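You operate a simulated robot arm through the tools that you are given. There is no shell and no other tool. Be economical: measure what you need, move in short steps, check, and stop when the job is done.

You are at the controls of a simulated robot arm. One attempt, no reset.

TASK
Put things in order on the worktop beside the basin. At the end: the green battery from the worktop beside the basin stands where the brown cardboard tube stood; the purple softener bottle is in the orange bowl; the brown cardboard tube from the worktop beside the basin stands where the green wax bar stood; the green wax bar stands where the purple softener bottle stood; whatever was shut is shut again. Leave all else as you found it, and nothing knocked over.

Only the result counts: the job must be done as asked and must still hold three seconds after the hand-in. Knocking over, shifting, dropping, spilling or breaking anything else fails it.

THE ROBOT
A 7-joint arm with a two-finger parallel gripper, fixed in place. Base frame: the origin is at the foot of the arm, x ahead of it, y to its left, z up; the work surface is at about z = 0. Lengths are in cm, angles in degrees, forces in N, time in s.
With the tool pointing down near the work surface it reaches from about 24 to 62 cm from the base axis. Its first joint turns from -66.0 to 66.0 degrees. Payload 2.6 kg.
The tool frame sits at the grasp point between the pads (the TCP): z along the fingers, y along the line on which they close. The tips reach 3 cm beyond it. Largest opening 9.4 cm; finger width 2.8, thickness 1; the body of the gripper, 5 by 9.6 cm, starts 5.5 cm behind the TCP.
Orientation is that of the tool frame in the base frame, as a unit quaternion [x, y, z, w]. With the fingers straight down and closing along the base's y, the tool's x points along the base's -x, its y along +y and its z along -z.

THE INTERFACE
- The arm moves only by the tool nudge_tool. Its argument "deltas" is a list of rows, each a list of 7 numbers: the turn, a rotation vector about the tool's x, y, z in degrees, then the shift along the tool's x, y, z in cm, then the finger opening in cm, from 0 to 9.4. In form: [[wx, wy, wz, dx, dy, dz, claw], ...]. A call has 1 to 20 rows; each row is the pose to reach, as a shift and turn from the pose commanded when the call began, along the tool's axes at that moment. Rows are played at 5 a second. More than 5 cm and 8.6 degrees between two rows, or a gripper value outside its range, and nothing of the call is played. Where a pose cannot be reached the arm comes as near as it can. A force on the tool above 40 N (or 10 N above the force at the start of the call, whichever is more), or a blocked arm, ends the call early, and 0.2 s more pass. Each finger travels about 7.2 cm/s and halts on what it meets, pressing with about 21 N; the grip force reading is that of the motor and also rises with nothing between the fingers. The clock runs only during rows and for 0.2 s after the last one: add rows that repeat a pose to give the fingers time. It gives the time, the measured TCP pose, the force on the tool (base axes), the opening and the grip force at its end, in the units of the frame above (readings bear some noise), and new pictures: "views" is both (left out), scene, wrist or none.
- Cameras (640 x 400 px; columns grow to the right, rows downward): "scene" is fixed at [4.42, 44.37, 55.4]; the picture's right is [-0.65, -0.76, 0.00], its down [-0.49, 0.42, -0.77] and it looks along [0.58, -0.50, -0.64] (base axes); focal length 359 px, centre (320, 200). "wrist" rides on the gripper at [-3.7, 0, -5.8] in the tool frame; the picture's right is [0.00, -1.00, 0.00], its down [0.97, 0.00, -0.24] and it looks along [0.24, 0.00, 0.97] (tool axes); focal length 218 px, centre (320, 200). There is no depth. A picture from a camera that has moved, and an enlarged one, comes with that camera's place and axes in the base frame and with its lens.
- enlarge(camera, box): a new picture of the part [left, top, right, bottom] of that camera's present view, enlarged. It takes no simulated time.
- job_done(): hands the job in; it is judged then, once.

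Go step by step. Nothing tells you positions but the pictures and the camera data: compare them with the known pose of the tool, close in by small moves and look again before you grip or let go. The budget is 120 turns and 150 pictures, counting those below and the enlarged ones. Unless the task says otherwise, let go and move clear before handing in, and close with one line.

The tools are called after ">>>" by a JSON object that holds its "api" and its "payload". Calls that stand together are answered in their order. nudge_tool: Moves the arm, as the interface text tells. Its arguments: {"type":"object","properties":{"deltas":{"type":"array","items":{"type":"array","items":{"type":"number"}}},"views":{"type":"string","enum":["both","scene","wrist","none"]}},"required":["deltas"]} The other tools are called the same way: enlarge (camera, box) takes an enlarged picture of a part of a camera's view; job_done () hands the job in.

At the start:

```text
t: 0.0
ee_pos: [33.46, 9.44, 29.82]
tcp_rot: [0.0, 1.0, 0.0, 0.0]
ft_force: [-0.4, -0.5, 0.1]
grip_width: 9.42
finger_force: 0.0
```

scene: 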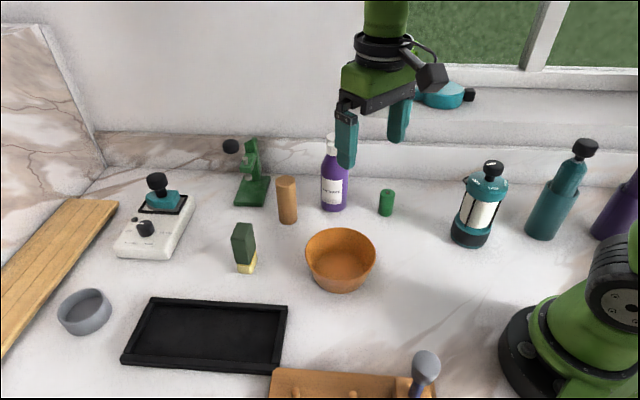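
wrist: 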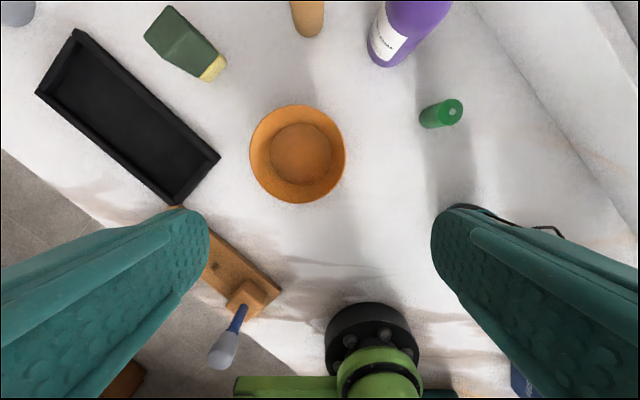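

I see the battery near (41,-7), the tube near (54,11), the bottle near (50,0), the wax near (48,26) and the bowl near (35,13). I'll look closer before moving.

>>> {"api": "enlarge", "payload": {"camera": "scene", "box": [210, 120, 410, 300]}}

>>> {"api": "enlarge", "payload": {"camera": "wrist", "box": [120, 0, 500, 220]}}

```text
2.22 times, centred on (310, 210) of scene
camera zoom: at [4.42, 44.37, 55.4], right [-0.65, -0.76, 0.0], down [-0.49, 0.42, -0.77], along [0.58, -0.5, -0.64], focal length 798 px, centre (342, 178)
```

zoom: 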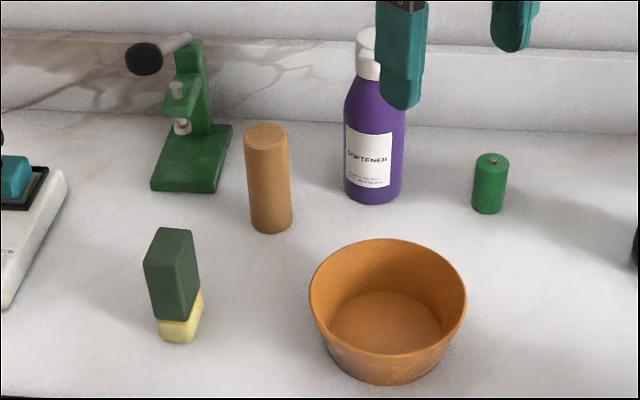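

```text
1.68 times, centred on (310, 110) of wrist
camera zoom: at [37.1, 9.36, 35.74], right [0.0, -1.0, 0.0], down [-0.97, 0.0, 0.24], along [-0.24, 0.0, -0.97], focal length 368 px, centre (337, 352)
```

zoom: 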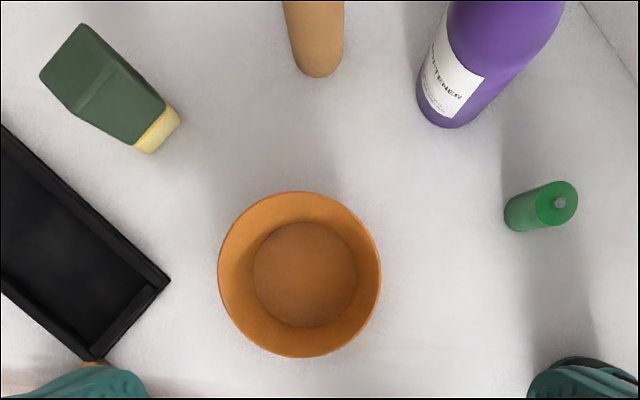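

The bottle is about 19 cm tall with a narrow cap, so I'll grip it by the cap from above. First I'll move over it to look.

>>> {"api": "nudge_tool", "payload": {"deltas": [[0, 0, 0, -3.4, -2, 0, 9.4], [0, 0, 0, -6.8, -4, 0, 9.4], [0, 0, 0, -10.2, -6, 0, 9.4], [0, 0, 0, -13.5, -8, 0, 9.4], [0, 0, 0, -17, -10.1, 0, 9.4], [0, 0, 0, -17, -10.1, 0, 9.4]]}}

```text
t: 1.4
ee_pos: [50.48, -1.07, 29.85]
tcp_rot: [0.001, 1.0, 0.0, 0.0]
ft_force: [-0.2, -0.4, -0.3]
grip_width: 9.37
finger_force: 0.1
camera wrist: at [54.1, -1.07, 35.79], right [0.0, -1.0, 0.0], down [-0.97, 0.0, 0.24], along [-0.24, 0.0, -0.97], focal length 218 px, centre (320, 200)
```

scene: 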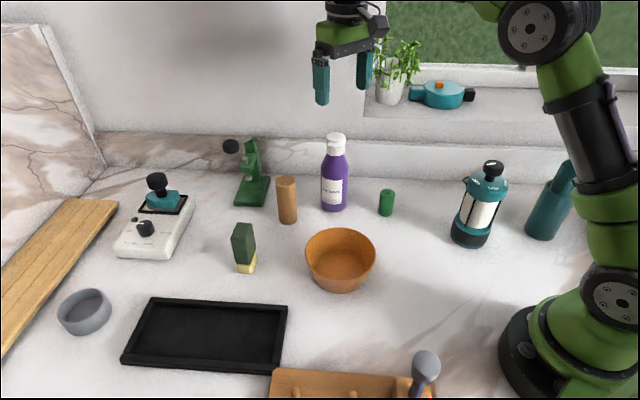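
wrist: 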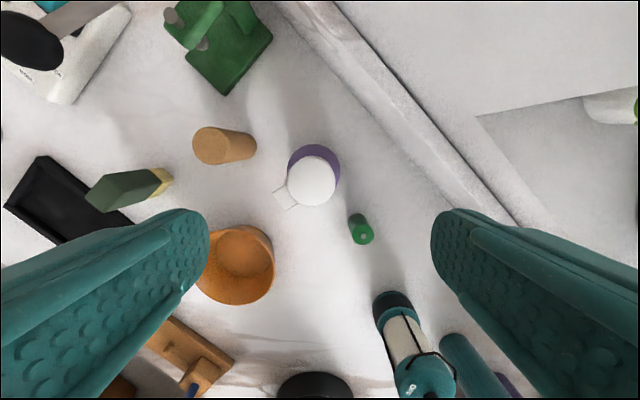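

The cap has a small spout. I'll zoom in on it from both cameras.

>>> {"api": "enlarge", "payload": {"camera": "scene", "box": [290, 120, 400, 220]}}

>>> {"api": "enlarge", "payload": {"camera": "wrist", "box": [180, 100, 400, 260]}}

```text
4.00 times, centred on (345, 170) of scene
camera zoom: at [4.42, 44.37, 55.4], right [-0.65, -0.76, 0.0], down [-0.49, 0.42, -0.77], along [0.58, -0.5, -0.64], focal length 1436 px, centre (220, 320)
```

zoom: 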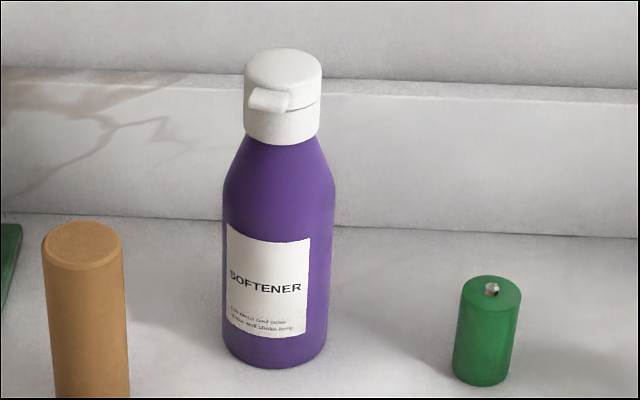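

```text
2.50 times, centred on (290, 180) of wrist
camera zoom: at [54.1, -1.07, 35.79], right [0.0, -1.0, 0.0], down [-0.97, 0.0, 0.24], along [-0.24, 0.0, -0.97], focal length 546 px, centre (395, 250)
```

zoom: 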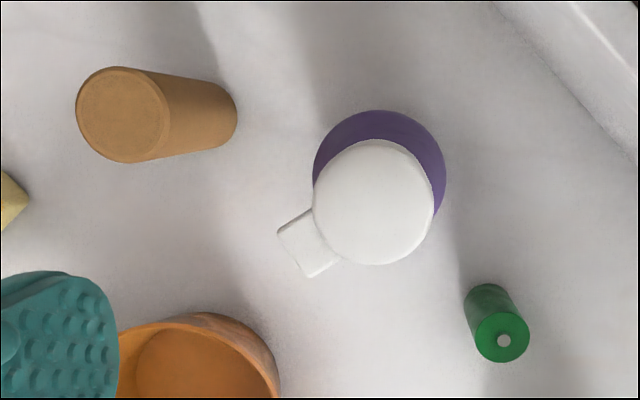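

Cap centre is about (51.4, -0.4), its top at z≈18.4, with the lip toward (-x,+y). I'll turn the gripper 54° so it closes square to the lip and centre it above.

>>> {"api": "nudge_tool", "payload": {"deltas": [[0, 0, 8, -0.4, 0.2, 1, 9.4], [0, 0, 16, -0.9, 0.6, 2, 9.4], [0, 0, 24, -0.9, 0.6, 3, 9.4], [0, 0, 32, -0.9, 0.6, 4, 9.4], [0, 0, 40, -0.9, 0.6, 4.5, 9.4], [0, 0, 48, -0.9, 0.6, 5, 9.4], [0, 0, 54, -0.9, 0.6, 5, 9.4], [0, 0, 54, -0.9, 0.6, 5, 9.4]]}}

```text
t: 3.2
ee_pos: [51.4, -0.05, 24.97]
tcp_rot: [0.455, 0.89, 0.0, 0.0]
ft_force: [0.9, 0.8, -0.4]
grip_width: 9.38
finger_force: 0.1
camera wrist: at [53.46, -3.17, 30.74], right [-0.81, -0.59, 0.0], down [-0.57, 0.79, 0.24], along [-0.14, 0.19, -0.97], focal length 218 px, centre (320, 200)
```

scene: 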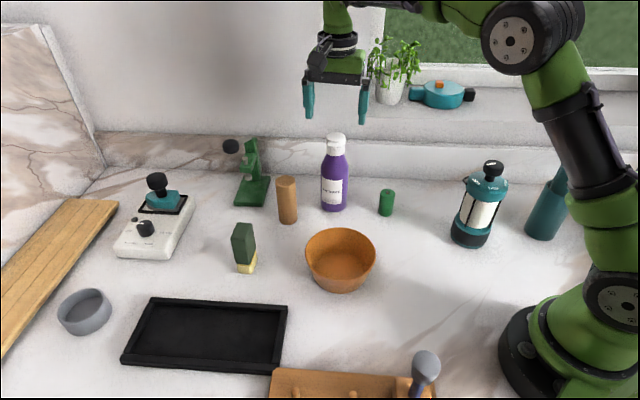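
wrist: 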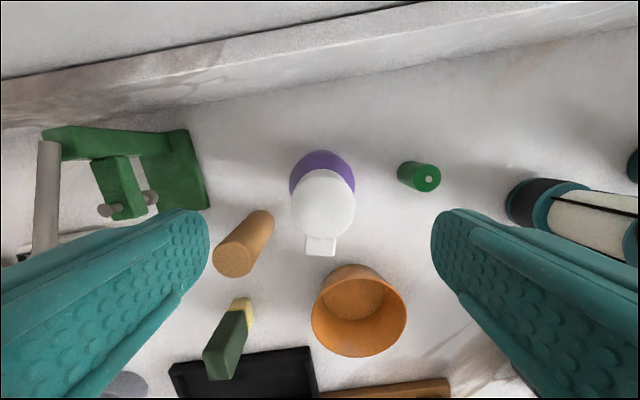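

The lip is aligned now. I'll shift about 0.5 cm and lower around the cap.

>>> {"api": "nudge_tool", "payload": {"deltas": [[0, 0, 0, -0.5, -0.2, 2, 9.4], [0, 0, 0, -0.5, -0.2, 4, 9.4], [0, 0, 0, -0.5, -0.2, 6, 9.4], [0, 0, 0, -0.5, -0.2, 7.7, 9.4], [0, 0, 0, -0.5, -0.2, 7.7, 9.4]]}}

```text
t: 4.4
ee_pos: [51.53, -0.55, 17.15]
tcp_rot: [0.454, 0.891, 0.0, 0.0]
ft_force: [0.2, -0.6, -0.5]
grip_width: 9.4
finger_force: 0.1
camera wrist: at [53.6, -3.58, 23.1], right [-0.81, -0.59, 0.0], down [-0.57, 0.79, 0.24], along [-0.14, 0.19, -0.97], focal length 218 px, centre (320, 200)
```

scene: 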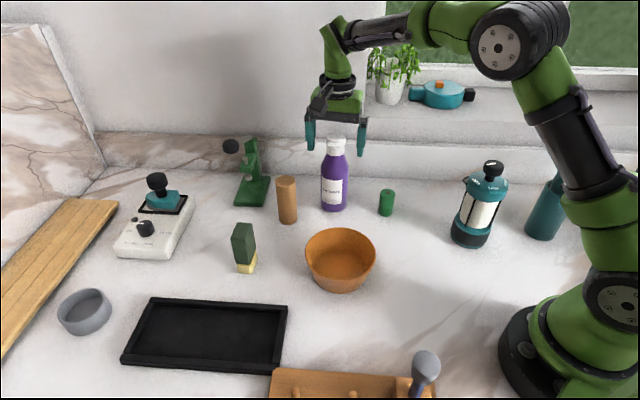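
wrist: 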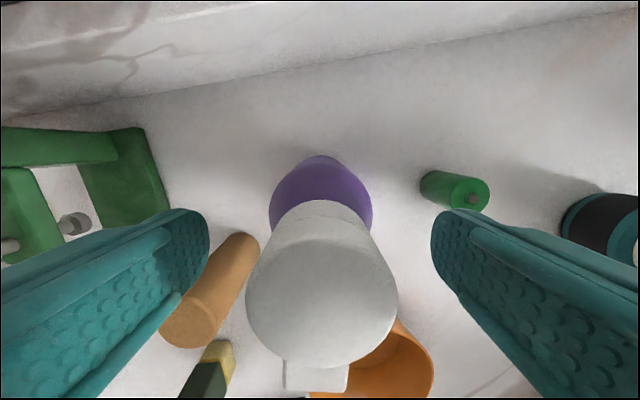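

Centred on the cap. I'll close on it and lift slightly.

>>> {"api": "nudge_tool", "payload": {"deltas": [[0, 0, 0, 0, 0, 0, 3], [0, 0, 0, 0, 0, 0, 3], [0, 0, 0, 0, 0, 0, 3], [0, 0, 0, 0, 0, 0, 3], [0, 0, 0, 0, 0, -0.5, 3], [0, 0, 0, 0, 0, -1.5, 3], [0, 0, 0, 0, 0, -1.5, 3]]}}

```text
t: 6.0
ee_pos: [51.56, -0.7, 18.56]
tcp_rot: [0.454, 0.891, 0.0, 0.0]
ft_force: [0.8, 0.1, -3.8]
grip_width: 3.97
finger_force: 21.2
camera wrist: at [53.6, -3.63, 24.54], right [-0.81, -0.59, 0.0], down [-0.57, 0.79, 0.24], along [-0.14, 0.19, -0.97], focal length 218 px, centre (320, 200)
```

scene: 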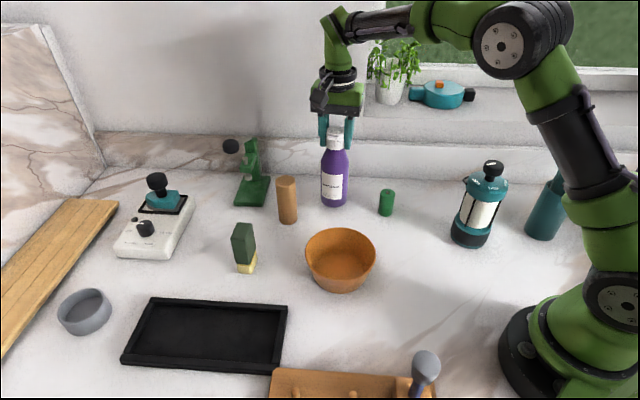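
wrist: 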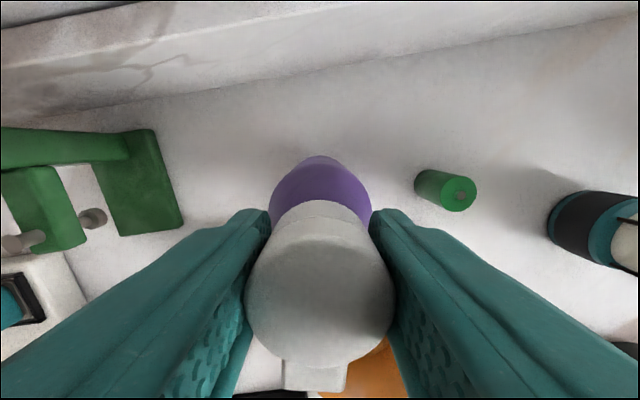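

The bottle is held and lifted cleanly. I'll raise it and carry it over the bowl, centre about (35.9,12.3).

>>> {"api": "nudge_tool", "payload": {"deltas": [[0, 0, 0, 0, 0, -2, 3], [0, 0, 0, 0, 0, -4, 3], [0, 0, 0, 0, 0, -6.5, 3], [0, 0, 0, 0, 0, -9, 3], [0, 0, 0, 3, -0.8, -9, 3], [0, 0, 0, 6, -1.6, -9, 3], [0, 0, 0, 9, -2.3, -9, 3], [0, 0, 0, 12, -3.1, -9, 3], [0, 0, 0, 15, -3.9, -9, 3], [0, 0, 0, 18, -4.7, -9, 3], [0, 0, 0, 19.7, -5.1, -9, 3], [0, 0, 0, 19.7, -5.1, -9, 3]]}}

```text
t: 8.6
ee_pos: [35.63, 12.3, 27.54]
tcp_rot: [0.455, 0.891, -0.001, 0.0]
ft_force: [0.1, 0.3, -4.2]
grip_width: 3.97
finger_force: 20.9
camera wrist: at [37.8, 9.35, 33.43], right [-0.81, -0.59, 0.0], down [-0.57, 0.79, 0.24], along [-0.14, 0.19, -0.97], focal length 218 px, centre (320, 200)
```

scene: 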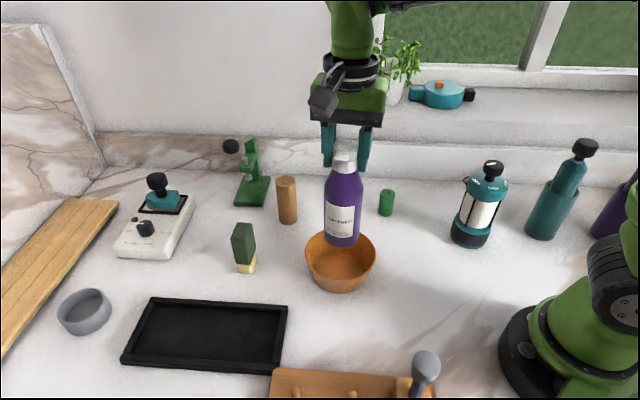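
wrist: 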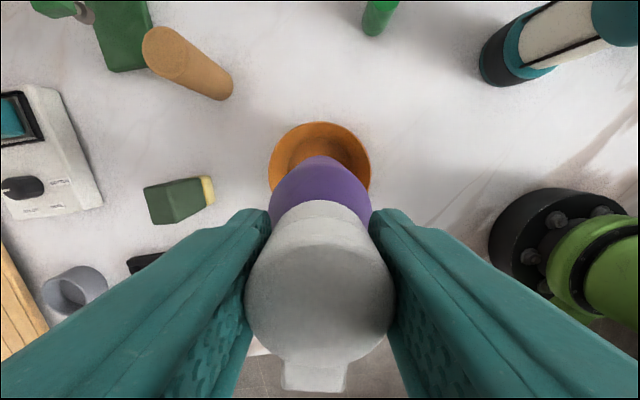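

Bottle is over the bowl's centre. I'll lower it most of the way and check.

>>> {"api": "nudge_tool", "payload": {"deltas": [[0, 0, 0, 0, 0, 2.5, 3], [0, 0, 0, 0, 0, 5, 3], [0, 0, 0, 0, 0, 7, 3], [0, 0, 0, 0, 0, 8.3, 3], [0, 0, 0, 0, 0, 8.8, 3], [0, 0, 0, 0, 0, 8.8, 3]], "views": "scene"}}

>>> {"api": "enlarge", "payload": {"camera": "scene", "box": [280, 120, 400, 300]}}

```text
t: 10.0
ee_pos: [35.79, 12.26, 18.69]
tcp_rot: [0.454, 0.891, 0.0, 0.0]
ft_force: [0.2, -0.4, -4.0]
grip_width: 3.99
finger_force: 21.3
```

scene: 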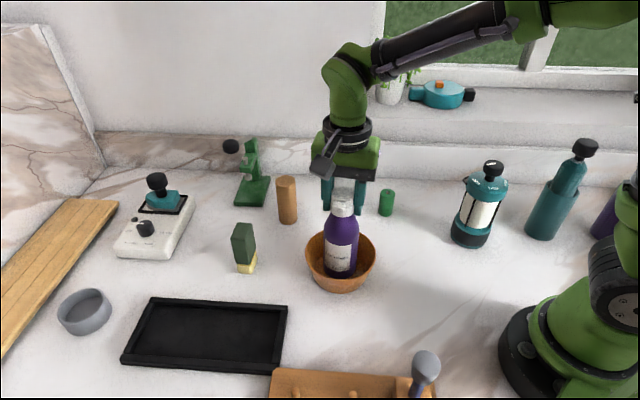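

```text
2.22 times, centred on (340, 210) of scene
camera zoom: at [4.42, 44.37, 55.4], right [-0.65, -0.76, 0.0], down [-0.49, 0.42, -0.77], along [0.58, -0.5, -0.64], focal length 798 px, centre (276, 178)
```

zoom: 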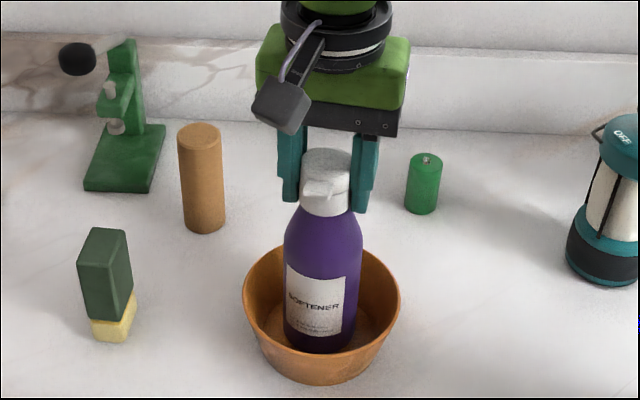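

It's well inside the bowl with about 1 cm to go. I'll lower in small steps watching the force.

>>> {"api": "nudge_tool", "payload": {"deltas": [[0, 0, 0, 0, 0, 0.3, 3], [0, 0, 0, 0, 0, 0.5, 3], [0, 0, 0, 0, 0, 0.7, 3], [0, 0, 0, 0, 0, 0.7, 3]], "views": "none"}}

```text
t: 11.0
ee_pos: [35.7, 12.3, 18.21]
tcp_rot: [0.455, 0.891, 0.0, 0.001]
ft_force: [0.1, -0.4, -3.7]
grip_width: 3.96
finger_force: 20.8
```

>>> {"api": "nudge_tool", "payload": {"deltas": [[0, 0, 0, 0, 0, 0.2, 3], [0, 0, 0, 0, 0, 0.4, 3], [0, 0, 0, 0, 0, 0.4, 3]], "views": "none"}}

```text
t: 11.8
ee_pos: [35.8, 12.31, 17.64]
tcp_rot: [0.454, 0.891, 0.0, 0.001]
ft_force: [0.6, -0.4, -5.0]
grip_width: 3.98
finger_force: 21.2
```

>>> {"api": "nudge_tool", "payload": {"deltas": [[0, 0, 0, 0, 0, 0.2, 3], [0, 0, 0, 0, 0, 0.2, 3], [0, 0, 0, 0, 0, 0.2, 3]], "views": "scene"}}

>>> {"api": "enlarge", "payload": {"camera": "scene", "box": [280, 120, 400, 300]}}

```text
t: 12.6
ee_pos: [35.88, 12.28, 17.61]
tcp_rot: [0.453, 0.891, 0.001, 0.001]
ft_force: [-5.6, -1.3, 20.9]
grip_width: 3.99
finger_force: 20.7
```

scene: 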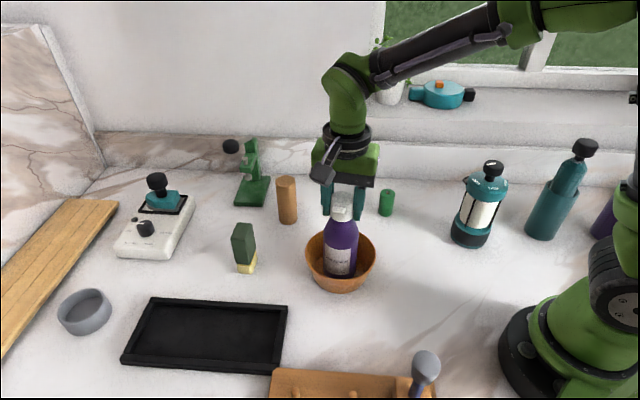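

```text
2.22 times, centred on (340, 210) of scene
camera zoom: at [4.41, 44.36, 55.4], right [-0.65, -0.76, 0.0], down [-0.49, 0.42, -0.77], along [0.58, -0.5, -0.64], focal length 798 px, centre (276, 178)
```

zoom: 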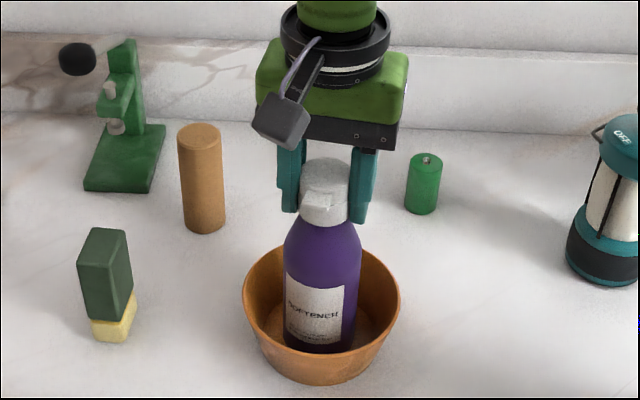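

The bottle has touched the bowl floor. I'll ease the pressure, open, and rise straight up.

>>> {"api": "nudge_tool", "payload": {"deltas": [[0, 0, 0, 0, 0, -0.15, 3], [0, 0, 0, 0, 0, -0.15, 4.4], [0, 0, 0, 0, 0, -0.15, 6], [0, 0, 0, 0, 0, -0.15, 8], [0, 0, 0, 0, 0, -0.15, 8], [0, 0, 0, 0, 0, -2.5, 8], [0, 0, 0, 0, 0, -5.5, 8], [0, 0, 0, 0, 0, -8.5, 8], [0, 0, 0, 0, 0, -11.5, 8], [0, 0, 0, 0, 0, -11.5, 8]]}}

```text
t: 14.8
ee_pos: [35.73, 12.2, 28.99]
tcp_rot: [0.454, 0.891, 0.0, -0.001]
ft_force: [-0.1, -0.1, -0.1]
grip_width: 7.99
finger_force: 0.1
camera wrist: at [37.84, 9.25, 34.91], right [-0.81, -0.59, 0.0], down [-0.57, 0.79, 0.24], along [-0.14, 0.19, -0.97], focal length 218 px, centre (320, 200)
```

scene: 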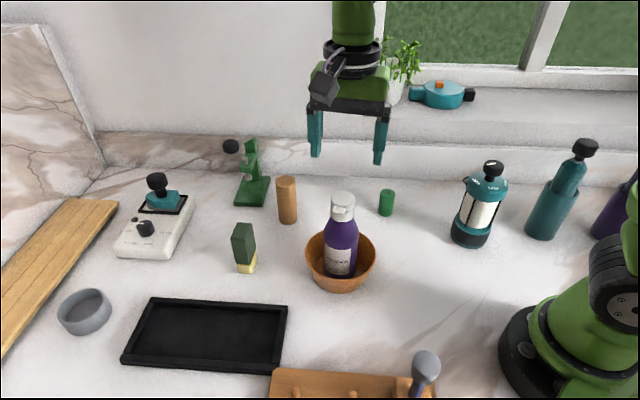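
wrist: 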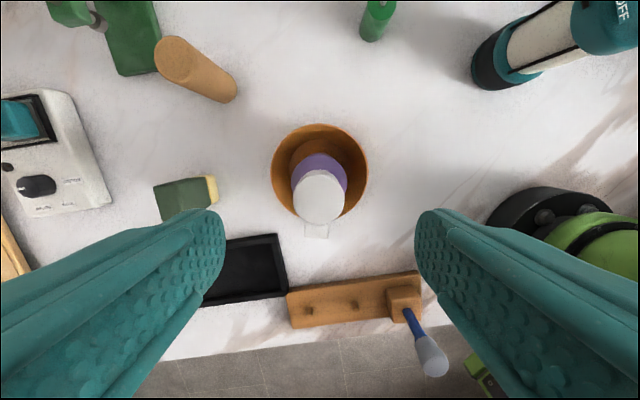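

The bottle stands in the bowl. Next I'll hover over the wax bar, whose sides already look aligned with the gripper.

>>> {"api": "nudge_tool", "payload": {"deltas": [[0, 0, 0, 0.8, 3.5, 0, 8], [0, 0, 0, 1.6, 7, 0, 8], [0, 0, 0, 2.4, 10.5, 0, 8], [0, 0, 0, 3.2, 14, 1.5, 8], [0, 0, 0, 3.8, 17.3, 4, 9.4], [0, 0, 0, 3.8, 17.3, 5, 9.4], [0, 0, 0, 3.8, 17.3, 5, 9.4]]}}

>>> {"api": "enlarge", "payload": {"camera": "wrist", "box": [220, 100, 420, 260]}}

>>> {"api": "enlarge", "payload": {"camera": "scene", "box": [200, 200, 300, 290]}}

```text
t: 16.4
ee_pos: [47.54, 25.51, 24.12]
tcp_rot: [0.455, 0.891, 0.0, 0.0]
ft_force: [-0.5, 0.1, -0.2]
grip_width: 9.38
finger_force: 0.1
camera wrist: at [49.66, 22.57, 29.98], right [-0.81, -0.59, 0.0], down [-0.57, 0.79, 0.24], along [-0.14, 0.19, -0.97], focal length 218 px, centre (320, 200)
```

scene: 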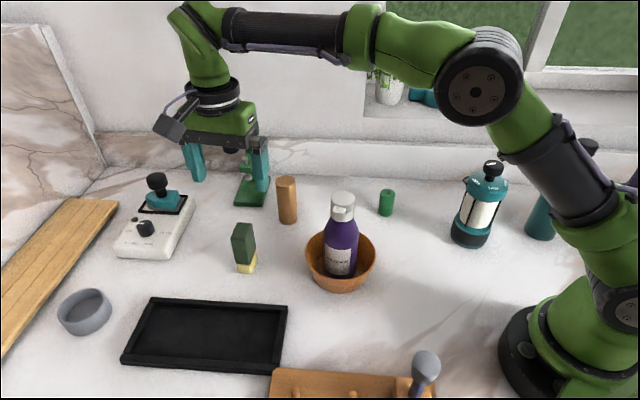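
wrist: 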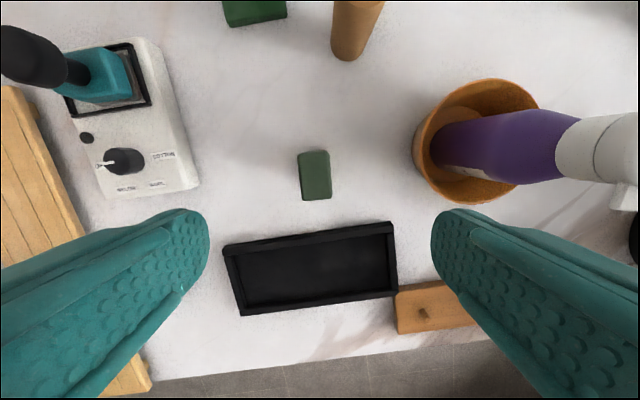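

```text
2.50 times, centred on (320, 180) of wrist
camera zoom: at [49.66, 22.57, 29.98], right [-0.81, -0.59, 0.0], down [-0.57, 0.79, 0.24], along [-0.14, 0.19, -0.97], focal length 546 px, centre (320, 250)
```

zoom: 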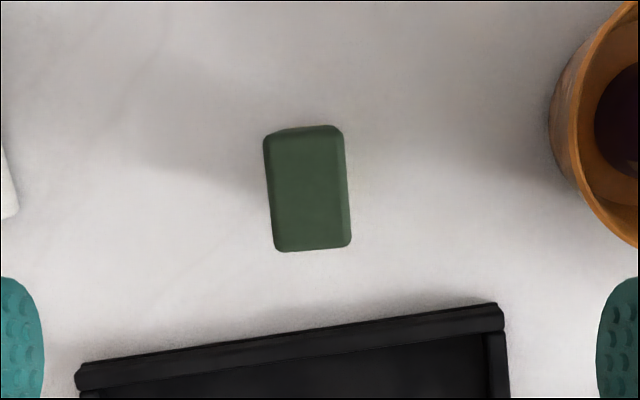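

```text
4.44 times, centred on (250, 245) of scene
camera zoom: at [4.42, 44.37, 55.4], right [-0.65, -0.76, 0.0], down [-0.49, 0.42, -0.77], along [0.58, -0.5, -0.64], focal length 1595 px, centre (631, 0)
```

zoom: 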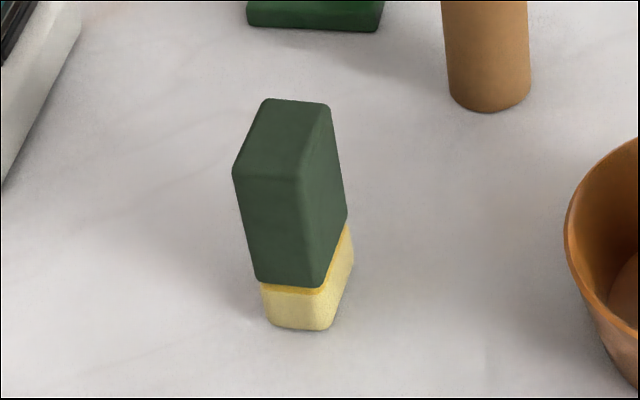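

The wax bar is about 3 × 4.4 × 9.8 cm, centred near (48.45, 25.05). I'll turn -4°, centre, and lower to just above it for a check.

>>> {"api": "nudge_tool", "payload": {"deltas": [[0, 0, -2, -0.5, 0.2, 2, 9.4], [0, 0, -4, -0.9, 0.45, 4, 9.4], [0, 0, -4, -0.9, 0.45, 7, 9.4], [0, 0, -4, -0.9, 0.45, 10, 9.4], [0, 0, -4, -0.9, 0.45, 11, 9.4], [0, 0, -4, -0.9, 0.45, 11, 9.4]]}}

```text
t: 17.8
ee_pos: [48.47, 25.05, 12.96]
tcp_rot: [0.423, 0.906, 0.0, 0.0]
ft_force: [0.7, 0.2, -0.1]
grip_width: 9.42
finger_force: 0.0
camera wrist: at [50.77, 22.24, 18.92], right [-0.77, -0.64, 0.0], down [-0.62, 0.74, 0.24], along [-0.15, 0.18, -0.97], focal length 218 px, centre (320, 200)
```

scene: 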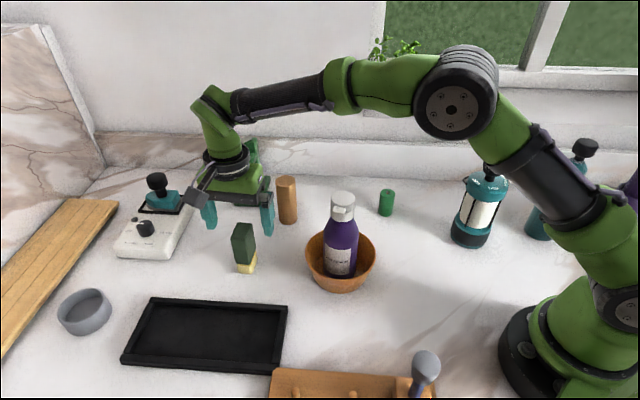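
wrist: 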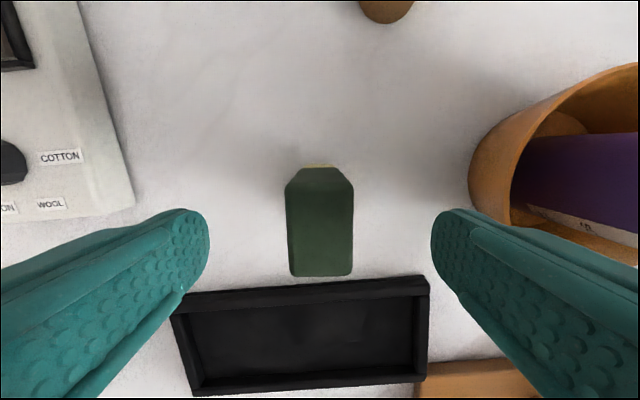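

Aligned and centred. I'll lower to z≈5.8.

>>> {"api": "nudge_tool", "payload": {"deltas": [[0, 0, 0, 0, 0, 2.5, 9.4], [0, 0, 0, 0, 0, 5, 9.4], [0, 0, 0, 0, 0, 7.1, 9.4], [0, 0, 0, 0, 0, 7.1, 9.4], [0, 0, 0, 0, 0, 7.1, 6], [0, 0, 0, 0, 0, 7.1, 2.2], [0, 0, 0, 0, 0, 7.1, 2.2], [0, 0, 0, 0, 0, 7.1, 2.2], [0, 0, 0, 0, 0, 7.1, 2.2], [0, 0, 0, 0, 0, 6.6, 2.2], [0, 0, 0, 0, 0, 5.6, 2.2], [0, 0, 0, 0, 0, 5.6, 2.2]]}}

>>> {"api": "enlarge", "payload": {"camera": "scene", "box": [180, 160, 300, 290]}}

```text
t: 20.4
ee_pos: [48.41, 25.04, 7.37]
tcp_rot: [0.423, 0.906, -0.001, 0.0]
ft_force: [-0.4, -1.6, -0.8]
grip_width: 3.39
finger_force: 20.8
camera wrist: at [50.71, 22.18, 13.33], right [-0.77, -0.64, 0.0], down [-0.62, 0.74, 0.24], along [-0.15, 0.18, -0.97], focal length 218 px, centre (320, 200)
```

scene: 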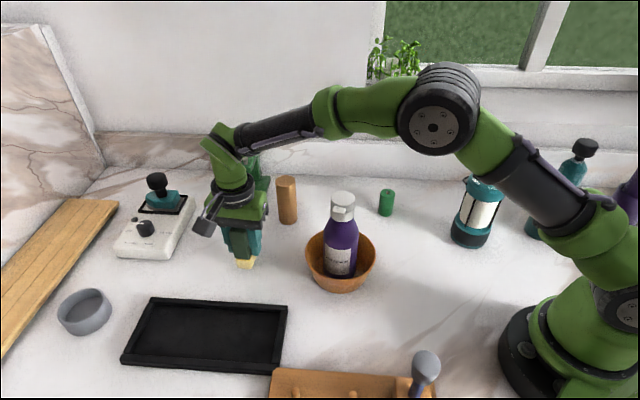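
wrist: 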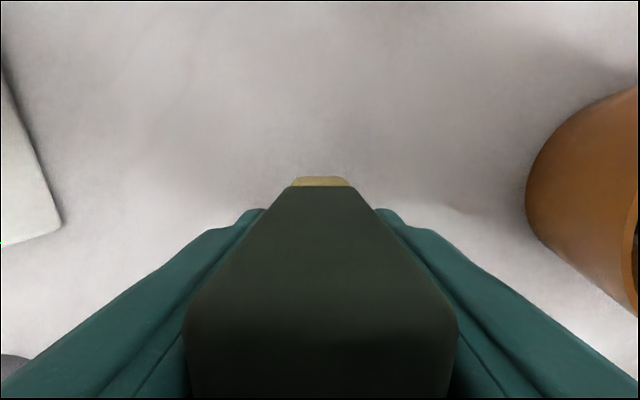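

```text
3.08 times, centred on (240, 225) of scene
camera zoom: at [4.42, 44.37, 55.4], right [-0.65, -0.76, 0.0], down [-0.49, 0.42, -0.77], along [0.58, -0.5, -0.64], focal length 1104 px, centre (566, 123)
```

zoom: 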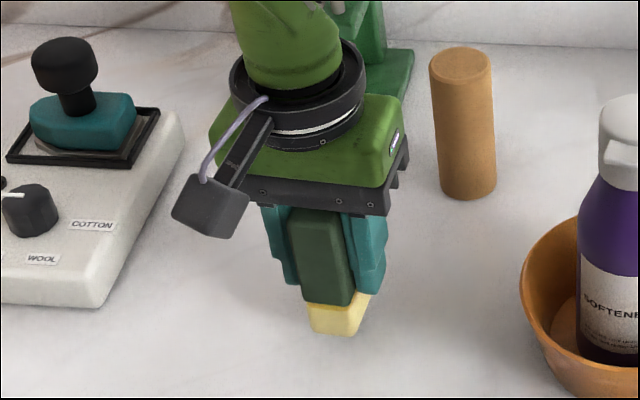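

The whole bar, including its yellow part, came up. I'll raise it and carry it to the bottle's old spot, about (51.5, -0.55).

>>> {"api": "nudge_tool", "payload": {"deltas": [[0, 0, 0, 0, 0, -3, 2.2], [0, 0, 0, 0, 0, -6.5, 2.2], [0, 0, 0, 0, 0, -10, 2.2], [0, 0, 0, 0, 0, -12.6, 2.2], [0, 0, 0, -2.7, -1.75, -12.6, 2.2], [0, 0, 0, -5.4, -3.5, -12.6, 2.2], [0, 0, 0, -8.1, -5.25, -12.6, 2.2], [0, 0, 0, -10.8, -7, -12.6, 2.2], [0, 0, 0, -13.5, -8.75, -12.6, 2.2], [0, 0, 0, -16.2, -10.5, -12.6, 2.2], [0, 0, 0, -18.9, -12.3, -12.6, 2.2], [0, 0, 0, -21.6, -14.06, -12.6, 2.2], [0, 0, 0, -21.6, -14.06, -12.6, 2.2]]}}

```text
t: 23.2
ee_pos: [51.41, -0.51, 20.09]
tcp_rot: [0.423, 0.906, 0.0, 0.0]
ft_force: [-0.7, -0.3, -1.3]
grip_width: 3.36
finger_force: 20.6
camera wrist: at [53.78, -3.43, 25.96], right [-0.77, -0.64, 0.0], down [-0.62, 0.74, 0.24], along [-0.15, 0.18, -0.97], focal length 218 px, centre (320, 200)
```

scene: 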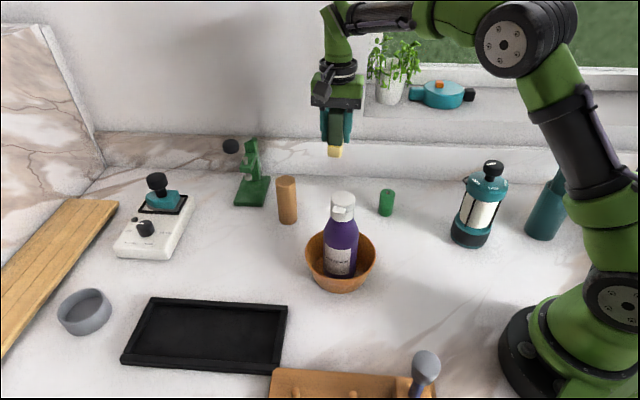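
wrist: 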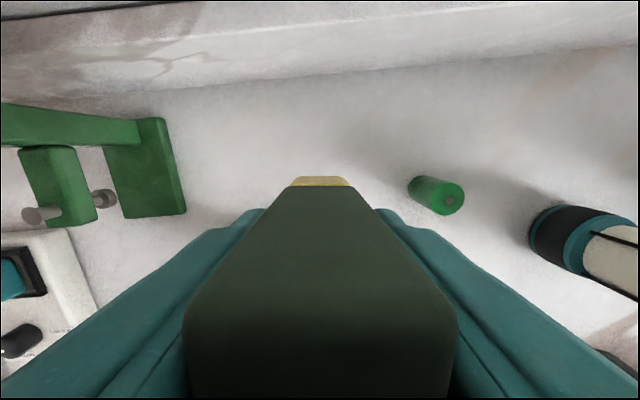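

I'll lower it to just above the worktop.

>>> {"api": "nudge_tool", "payload": {"deltas": [[0, 0, 0, 0, 0, 3, 2.2], [0, 0, 0, 0, 0, 6, 2.2], [0, 0, 0, 0, 0, 9, 2.2], [0, 0, 0, 0, 0, 11.5, 2.2], [0, 0, 0, 0, 0, 13, 2.2], [0, 0, 0, 0, 0, 13.7, 2.2], [0, 0, 0, 0, 0, 13.9, 2.2], [0, 0, 0, 0, 0, 14.1, 2.2], [0, 0, 0, 0, 0, 14.1, 2.2]], "views": "scene"}}

>>> {"api": "enlarge", "payload": {"camera": "scene", "box": [280, 130, 400, 250]}}

```text
t: 25.2
ee_pos: [51.51, -0.52, 5.94]
tcp_rot: [0.423, 0.906, 0.0, 0.0]
ft_force: [0.8, 0.3, -1.2]
grip_width: 3.41
finger_force: 20.9
```

scene: 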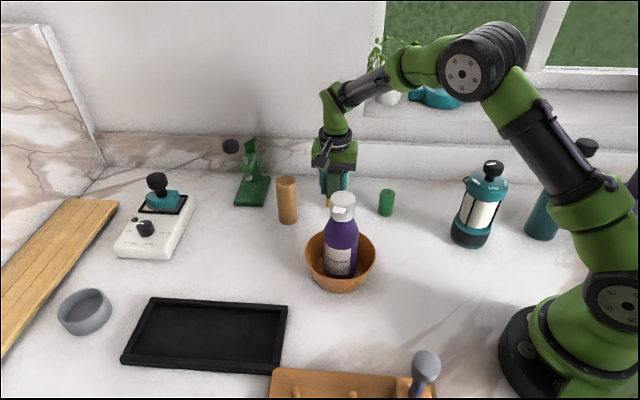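

```text
3.33 times, centred on (340, 190) of scene
camera zoom: at [4.42, 44.37, 55.4], right [-0.65, -0.76, 0.0], down [-0.49, 0.42, -0.77], along [0.58, -0.5, -0.64], focal length 1196 px, centre (253, 233)
```

zoom: 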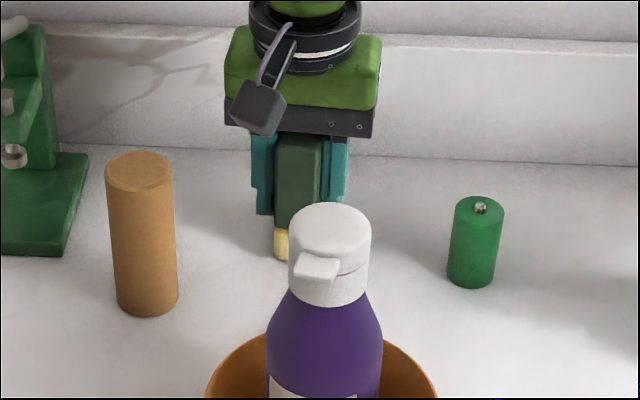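

>>> {"api": "nudge_tool", "payload": {"deltas": [[0, 0, 0, 0, 0, 0.1, 2.2], [0, 0, 0, 0, 0, 0.2, 2.2], [0, 0, 0, 0, 0, 0.2, 2.2]], "views": "none"}}

```text
t: 26.0
ee_pos: [51.66, -0.42, 5.9]
tcp_rot: [0.423, 0.906, 0.0, 0.0]
ft_force: [-7.0, 0.6, 18.4]
grip_width: 3.36
finger_force: 21.3
```

Contact with the worktop. I'll ease off, open, and rise straight up.

>>> {"api": "nudge_tool", "payload": {"deltas": [[0, 0, 0, 0, 0, -0.15, 2.2], [0, 0, 0, 0, 0, -0.15, 3.8], [0, 0, 0, 0, 0, -0.15, 5], [0, 0, 0, 0, 0, -0.15, 6.5], [0, 0, 0, 0, 0, -0.15, 6.5], [0, 0, 0, 0, 0, -3, 6.5], [0, 0, 0, 0, 0, -7, 6.5], [0, 0, 0, 0, 0, -11, 6.5], [0, 0, 0, 0, 0, -14, 8], [0, 0, 0, 0, 0, -14, 9.4]]}}

>>> {"api": "enlarge", "payload": {"camera": "scene", "box": [280, 130, 400, 250]}}

```text
t: 28.2
ee_pos: [51.52, -0.28, 19.65]
tcp_rot: [0.423, 0.906, 0.0, 0.0]
ft_force: [0.2, -0.4, -0.7]
grip_width: 9.4
finger_force: 0.0
camera wrist: at [53.89, -3.16, 25.66], right [-0.77, -0.64, 0.0], down [-0.62, 0.74, 0.24], along [-0.15, 0.18, -0.97], focal length 218 px, centre (320, 200)
```

scene: 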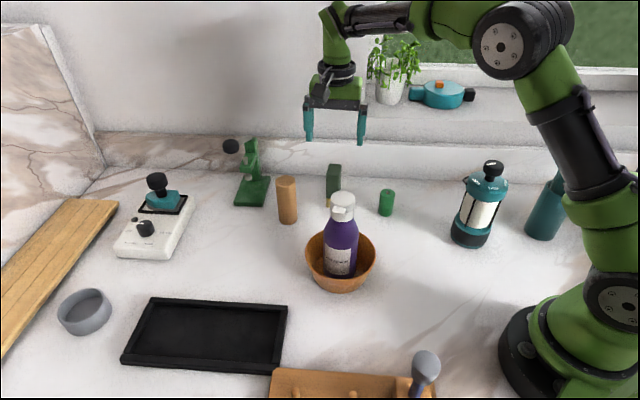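
wrist: 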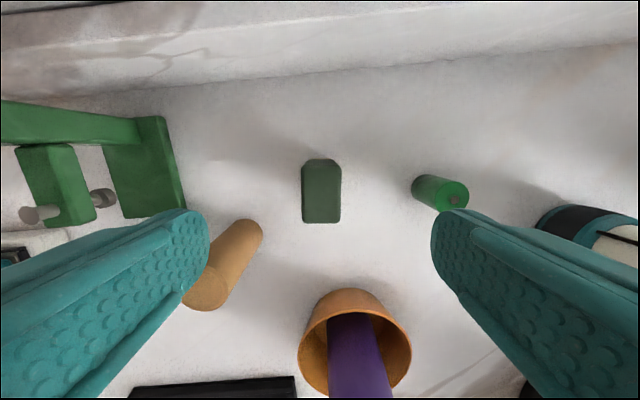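

```text
3.33 times, centred on (340, 190) of scene
camera zoom: at [4.42, 44.37, 55.4], right [-0.65, -0.76, 0.0], down [-0.49, 0.42, -0.77], along [0.58, -0.5, -0.64], focal length 1196 px, centre (253, 233)
```

zoom: 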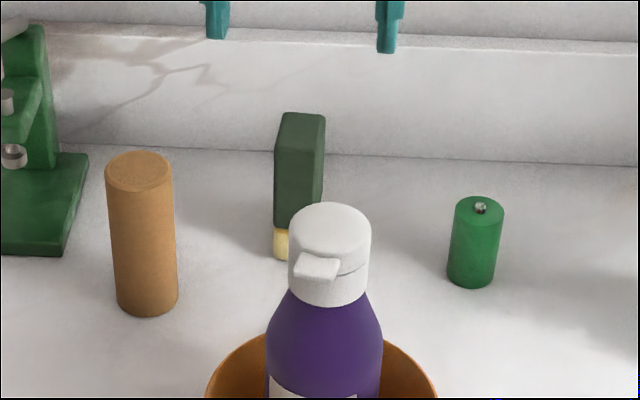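

The wax bar stands upright on the bottle's old spot. The tube stands at about (54.1, 11.0), 10.8 cm tall and 4.3 cm across; I'll hover over it and turn back so the fingers stay clear of the microscope.

>>> {"api": "nudge_tool", "payload": {"deltas": [[0, 0, -8, 1.8, 2.3, 0, 9.4], [0, 0, -16, 3.6, 4.6, 0, 9.4], [0, 0, -24, 5.4, 7, 0, 9.4], [0, 0, -32, 7.1, 9.3, 0, 9.4], [0, 0, -40, 7.1, 9.3, 0, 9.4], [0, 0, -48, 7.1, 9.3, 0, 9.4], [0, 0, -50, 7.1, 9.3, 0, 9.4], [0, 0, -50, 7.1, 9.3, 0, 9.4]]}}

```text
t: 30.0
ee_pos: [54.03, 10.86, 19.74]
tcp_rot: [-0.001, 1.0, 0.001, 0.0]
ft_force: [0.2, -0.9, 1.0]
grip_width: 9.39
finger_force: 0.0
camera wrist: at [57.73, 10.87, 25.65], right [0.0, -1.0, 0.0], down [-0.97, 0.0, 0.24], along [-0.24, 0.0, -0.97], focal length 218 px, centre (320, 200)
```

scene: 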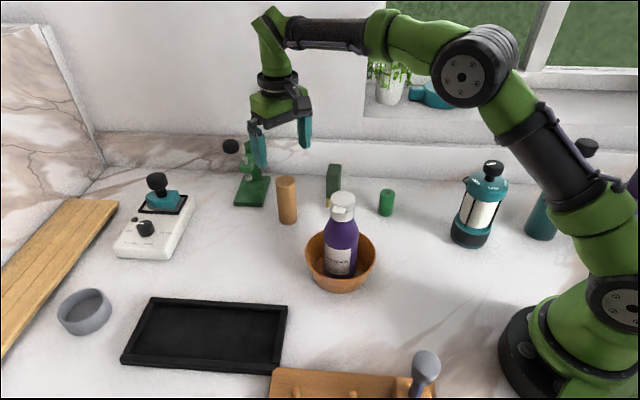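
wrist: 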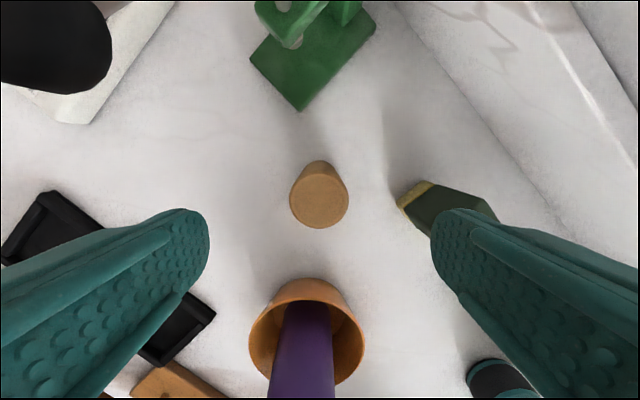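

Tube is centred under the gripper. I'll lower, grip, and lift slightly.

>>> {"api": "nudge_tool", "payload": {"deltas": [[0, 0, 0, 0, 0, 3, 9.4], [0, 0, 0, 0, 0, 6, 9.4], [0, 0, 0, 0, 0, 9, 9.4], [0, 0, 0, 0, 0, 11.5, 9.4], [0, 0, 0, 0, 0, 13.3, 9.4], [0, 0, 0, 0, 0, 13.3, 9.4], [0, 0, 0, 0, 0, 13.3, 6], [0, 0, 0, 0, 0, 13.3, 3.4], [0, 0, 0, 0, 0, 13.3, 3.4], [0, 0, 0, 0, 0, 13.3, 3.4], [0, 0, 0, 0, 0, 12.8, 3.4], [0, 0, 0, 0, 0, 11.8, 3.4], [0, 0, 0, 0, 0, 11.8, 3.4]]}}

```text
t: 32.8
ee_pos: [54.19, 10.86, 7.98]
tcp_rot: [0.001, 1.0, 0.0, 0.0]
ft_force: [0.2, -0.1, 0.5]
grip_width: 4.04
finger_force: 20.6
camera wrist: at [57.76, 10.88, 13.87], right [0.0, -1.0, 0.0], down [-0.97, 0.0, 0.24], along [-0.24, 0.0, -0.97], focal length 218 px, centre (320, 200)
```

scene: 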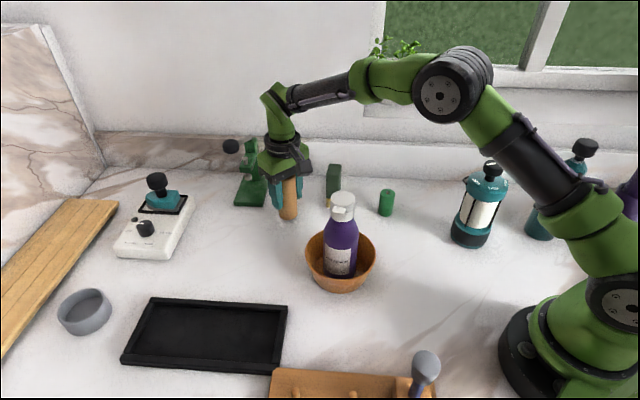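
wrist: 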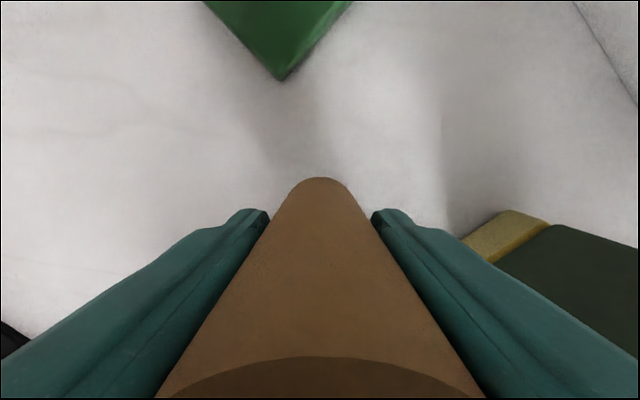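

Tube held. I'll carry it to the wax bar's old spot, about (48.45, 25.05).

>>> {"api": "nudge_tool", "payload": {"deltas": [[0, 0, 0, 0, 0, -2, 3.4], [0, 0, 0, 0, 0, -4, 3.4], [0, 0, 0, 1.4, 3.5, -5, 3.4], [0, 0, 0, 2.8, 7, -5, 3.4], [0, 0, 0, 4.3, 10.6, -5, 3.4], [0, 0, 0, 5.65, 14.15, -5, 3.4], [0, 0, 0, 5.65, 14.15, -3, 3.4], [0, 0, 0, 5.65, 14.15, -0.5, 3.4], [0, 0, 0, 5.65, 14.15, 0.7, 3.4], [0, 0, 0, 5.65, 14.15, 1.2, 3.4], [0, 0, 0, 5.65, 14.15, 1.2, 3.4]]}}

>>> {"api": "enlarge", "payload": {"camera": "scene", "box": [180, 160, 300, 290]}}

```text
t: 35.2
ee_pos: [48.34, 24.98, 6.76]
tcp_rot: [0.0, 1.0, -0.001, 0.0]
ft_force: [0.3, 0.9, -0.2]
grip_width: 4.06
finger_force: 21.4
camera wrist: at [52.04, 25.04, 12.69], right [0.0, -1.0, 0.0], down [-0.97, 0.0, 0.24], along [-0.24, 0.0, -0.97], focal length 218 px, centre (320, 200)
```

scene: 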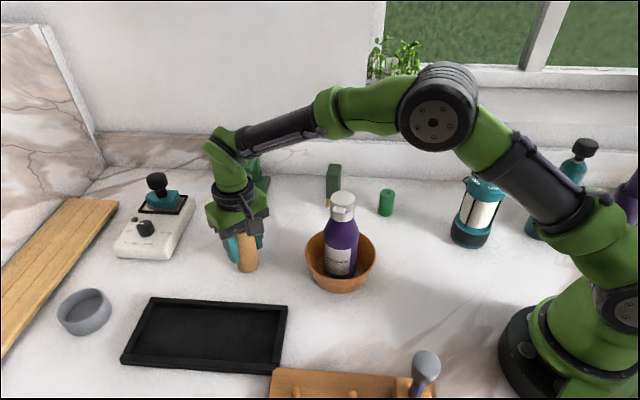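
wrist: 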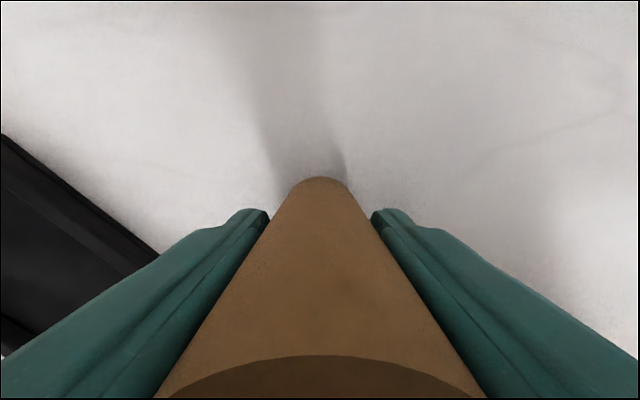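

```text
3.08 times, centred on (240, 225) of scene
camera zoom: at [4.42, 44.37, 55.4], right [-0.65, -0.76, 0.0], down [-0.49, 0.42, -0.77], along [0.58, -0.5, -0.64], focal length 1104 px, centre (566, 123)
```

zoom: 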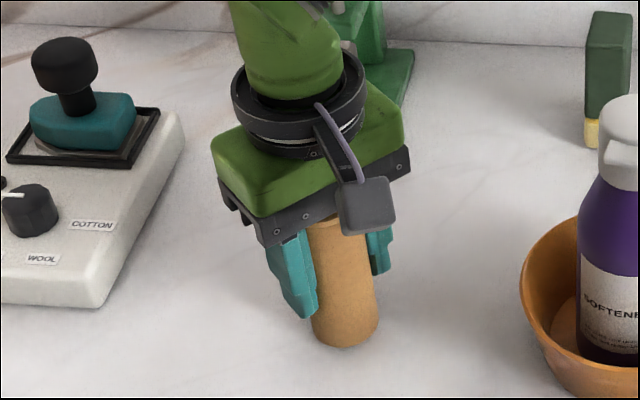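

>>> {"api": "nudge_tool", "payload": {"deltas": [[0, 0, 0, 0, 0, 0.15, 3.4], [0, 0, 0, 0, 0, 0.3, 3.4], [0, 0, 0, 0, 0, 0.4, 3.4], [0, 0, 0, 0, 0, 0.4, 3.4]], "views": "none"}}

```text
t: 36.2
ee_pos: [48.49, 25.08, 6.42]
tcp_rot: [0.0, 1.0, 0.0, 0.0]
ft_force: [-4.8, -1.8, 9.7]
grip_width: 4.04
finger_force: 21.1
```

The tube is on the worktop with light contact. I'll open and rise.

>>> {"api": "nudge_tool", "payload": {"deltas": [[0, 0, 0, 0, 0, -0.05, 3.4], [0, 0, 0, 0, 0, -0.05, 4.4], [0, 0, 0, 0, 0, -0.05, 6], [0, 0, 0, 0, 0, -0.05, 8], [0, 0, 0, 0, 0, -0.05, 8], [0, 0, 0, 0, 0, -3, 8], [0, 0, 0, 0, 0, -7, 8], [0, 0, 0, 0, 0, -11, 8], [0, 0, 0, 0, 0, -15, 8], [0, 0, 0, 0, 0, -15, 8]]}}

>>> {"api": "enlarge", "payload": {"camera": "scene", "box": [200, 150, 410, 300]}}

```text
t: 38.4
ee_pos: [48.33, 24.73, 21.28]
tcp_rot: [0.0, 1.0, 0.0, 0.0]
ft_force: [0.1, 0.6, 0.6]
grip_width: 7.99
finger_force: 0.1
camera wrist: at [51.98, 24.87, 27.23], right [0.0, -1.0, 0.0], down [-0.97, 0.0, 0.24], along [-0.24, 0.0, -0.97], focal length 218 px, centre (320, 200)
```

scene: 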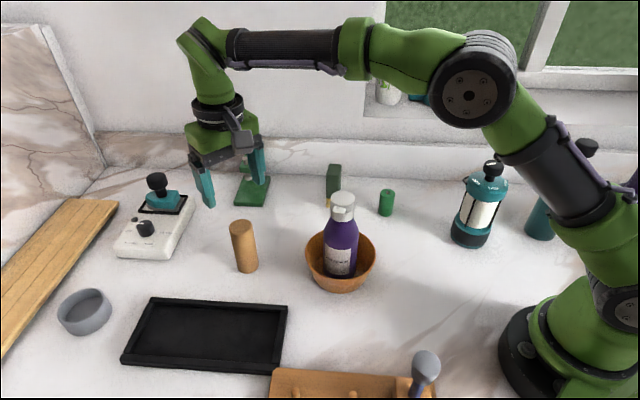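
wrist: 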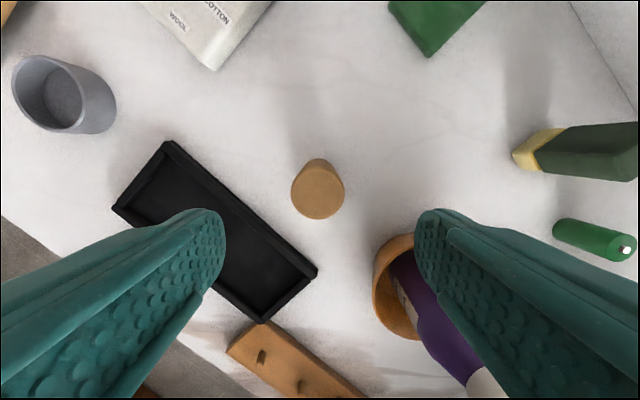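

```text
2.67 times, centred on (305, 225) of scene
camera zoom: at [4.42, 44.37, 55.4], right [-0.65, -0.76, 0.0], down [-0.49, 0.42, -0.77], along [0.58, -0.5, -0.64], focal length 957 px, centre (360, 133)
```

zoom: 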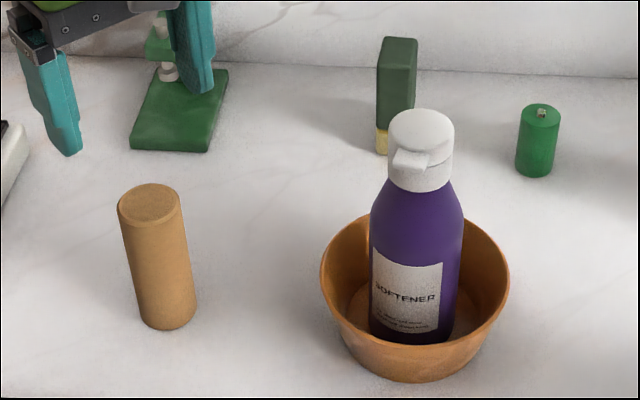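

The tube stands on the wax bar's old spot. The battery is at about (41.4, -7.5), 6 cm tall; I'll move over it.

>>> {"api": "nudge_tool", "payload": {"deltas": [[0, 0, 0, 0.5, -3.3, 0, 8], [0, 0, 0, 1, -7, 0, 8], [0, 0, 0, 1.5, -11, 0, 8], [0, 0, 0, 2.5, -15, 0, 8], [0, 0, 0, 3.5, -19, 0, 8], [0, 0, 0, 4.5, -23, 0, 8], [0, 0, 0, 5.5, -26.5, 0, 8], [0, 0, 0, 6.5, -30, 0, 8], [0, 0, 0, 7, -32.5, 0, 8], [0, 0, 0, 7, -32.5, 3, 8], [0, 0, 0, 7, -32.5, 6, 8], [0, 0, 0, 7, -32.5, 6, 8]]}}

```text
t: 41.0
ee_pos: [41.37, -7.37, 15.45]
tcp_rot: [0.0, 1.0, 0.0, 0.0]
ft_force: [0.4, 0.0, 0.2]
grip_width: 8.0
finger_force: 0.1
camera wrist: at [45.01, -7.45, 21.29], right [0.0, -1.0, 0.0], down [-0.97, 0.0, 0.24], along [-0.24, 0.0, -0.97], focal length 218 px, centre (320, 200)
```

scene: 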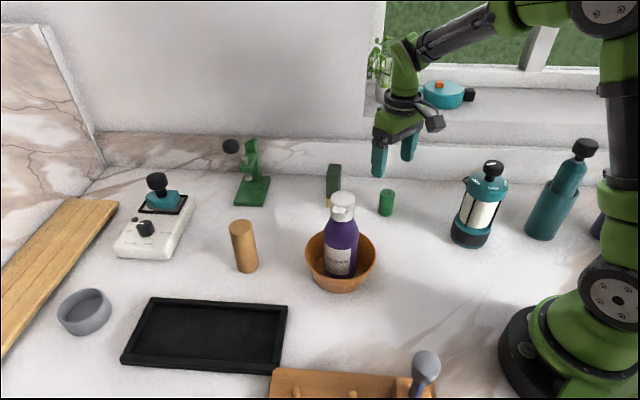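
wrist: 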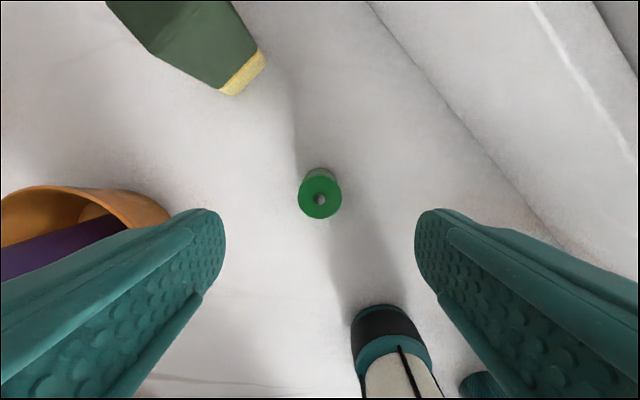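

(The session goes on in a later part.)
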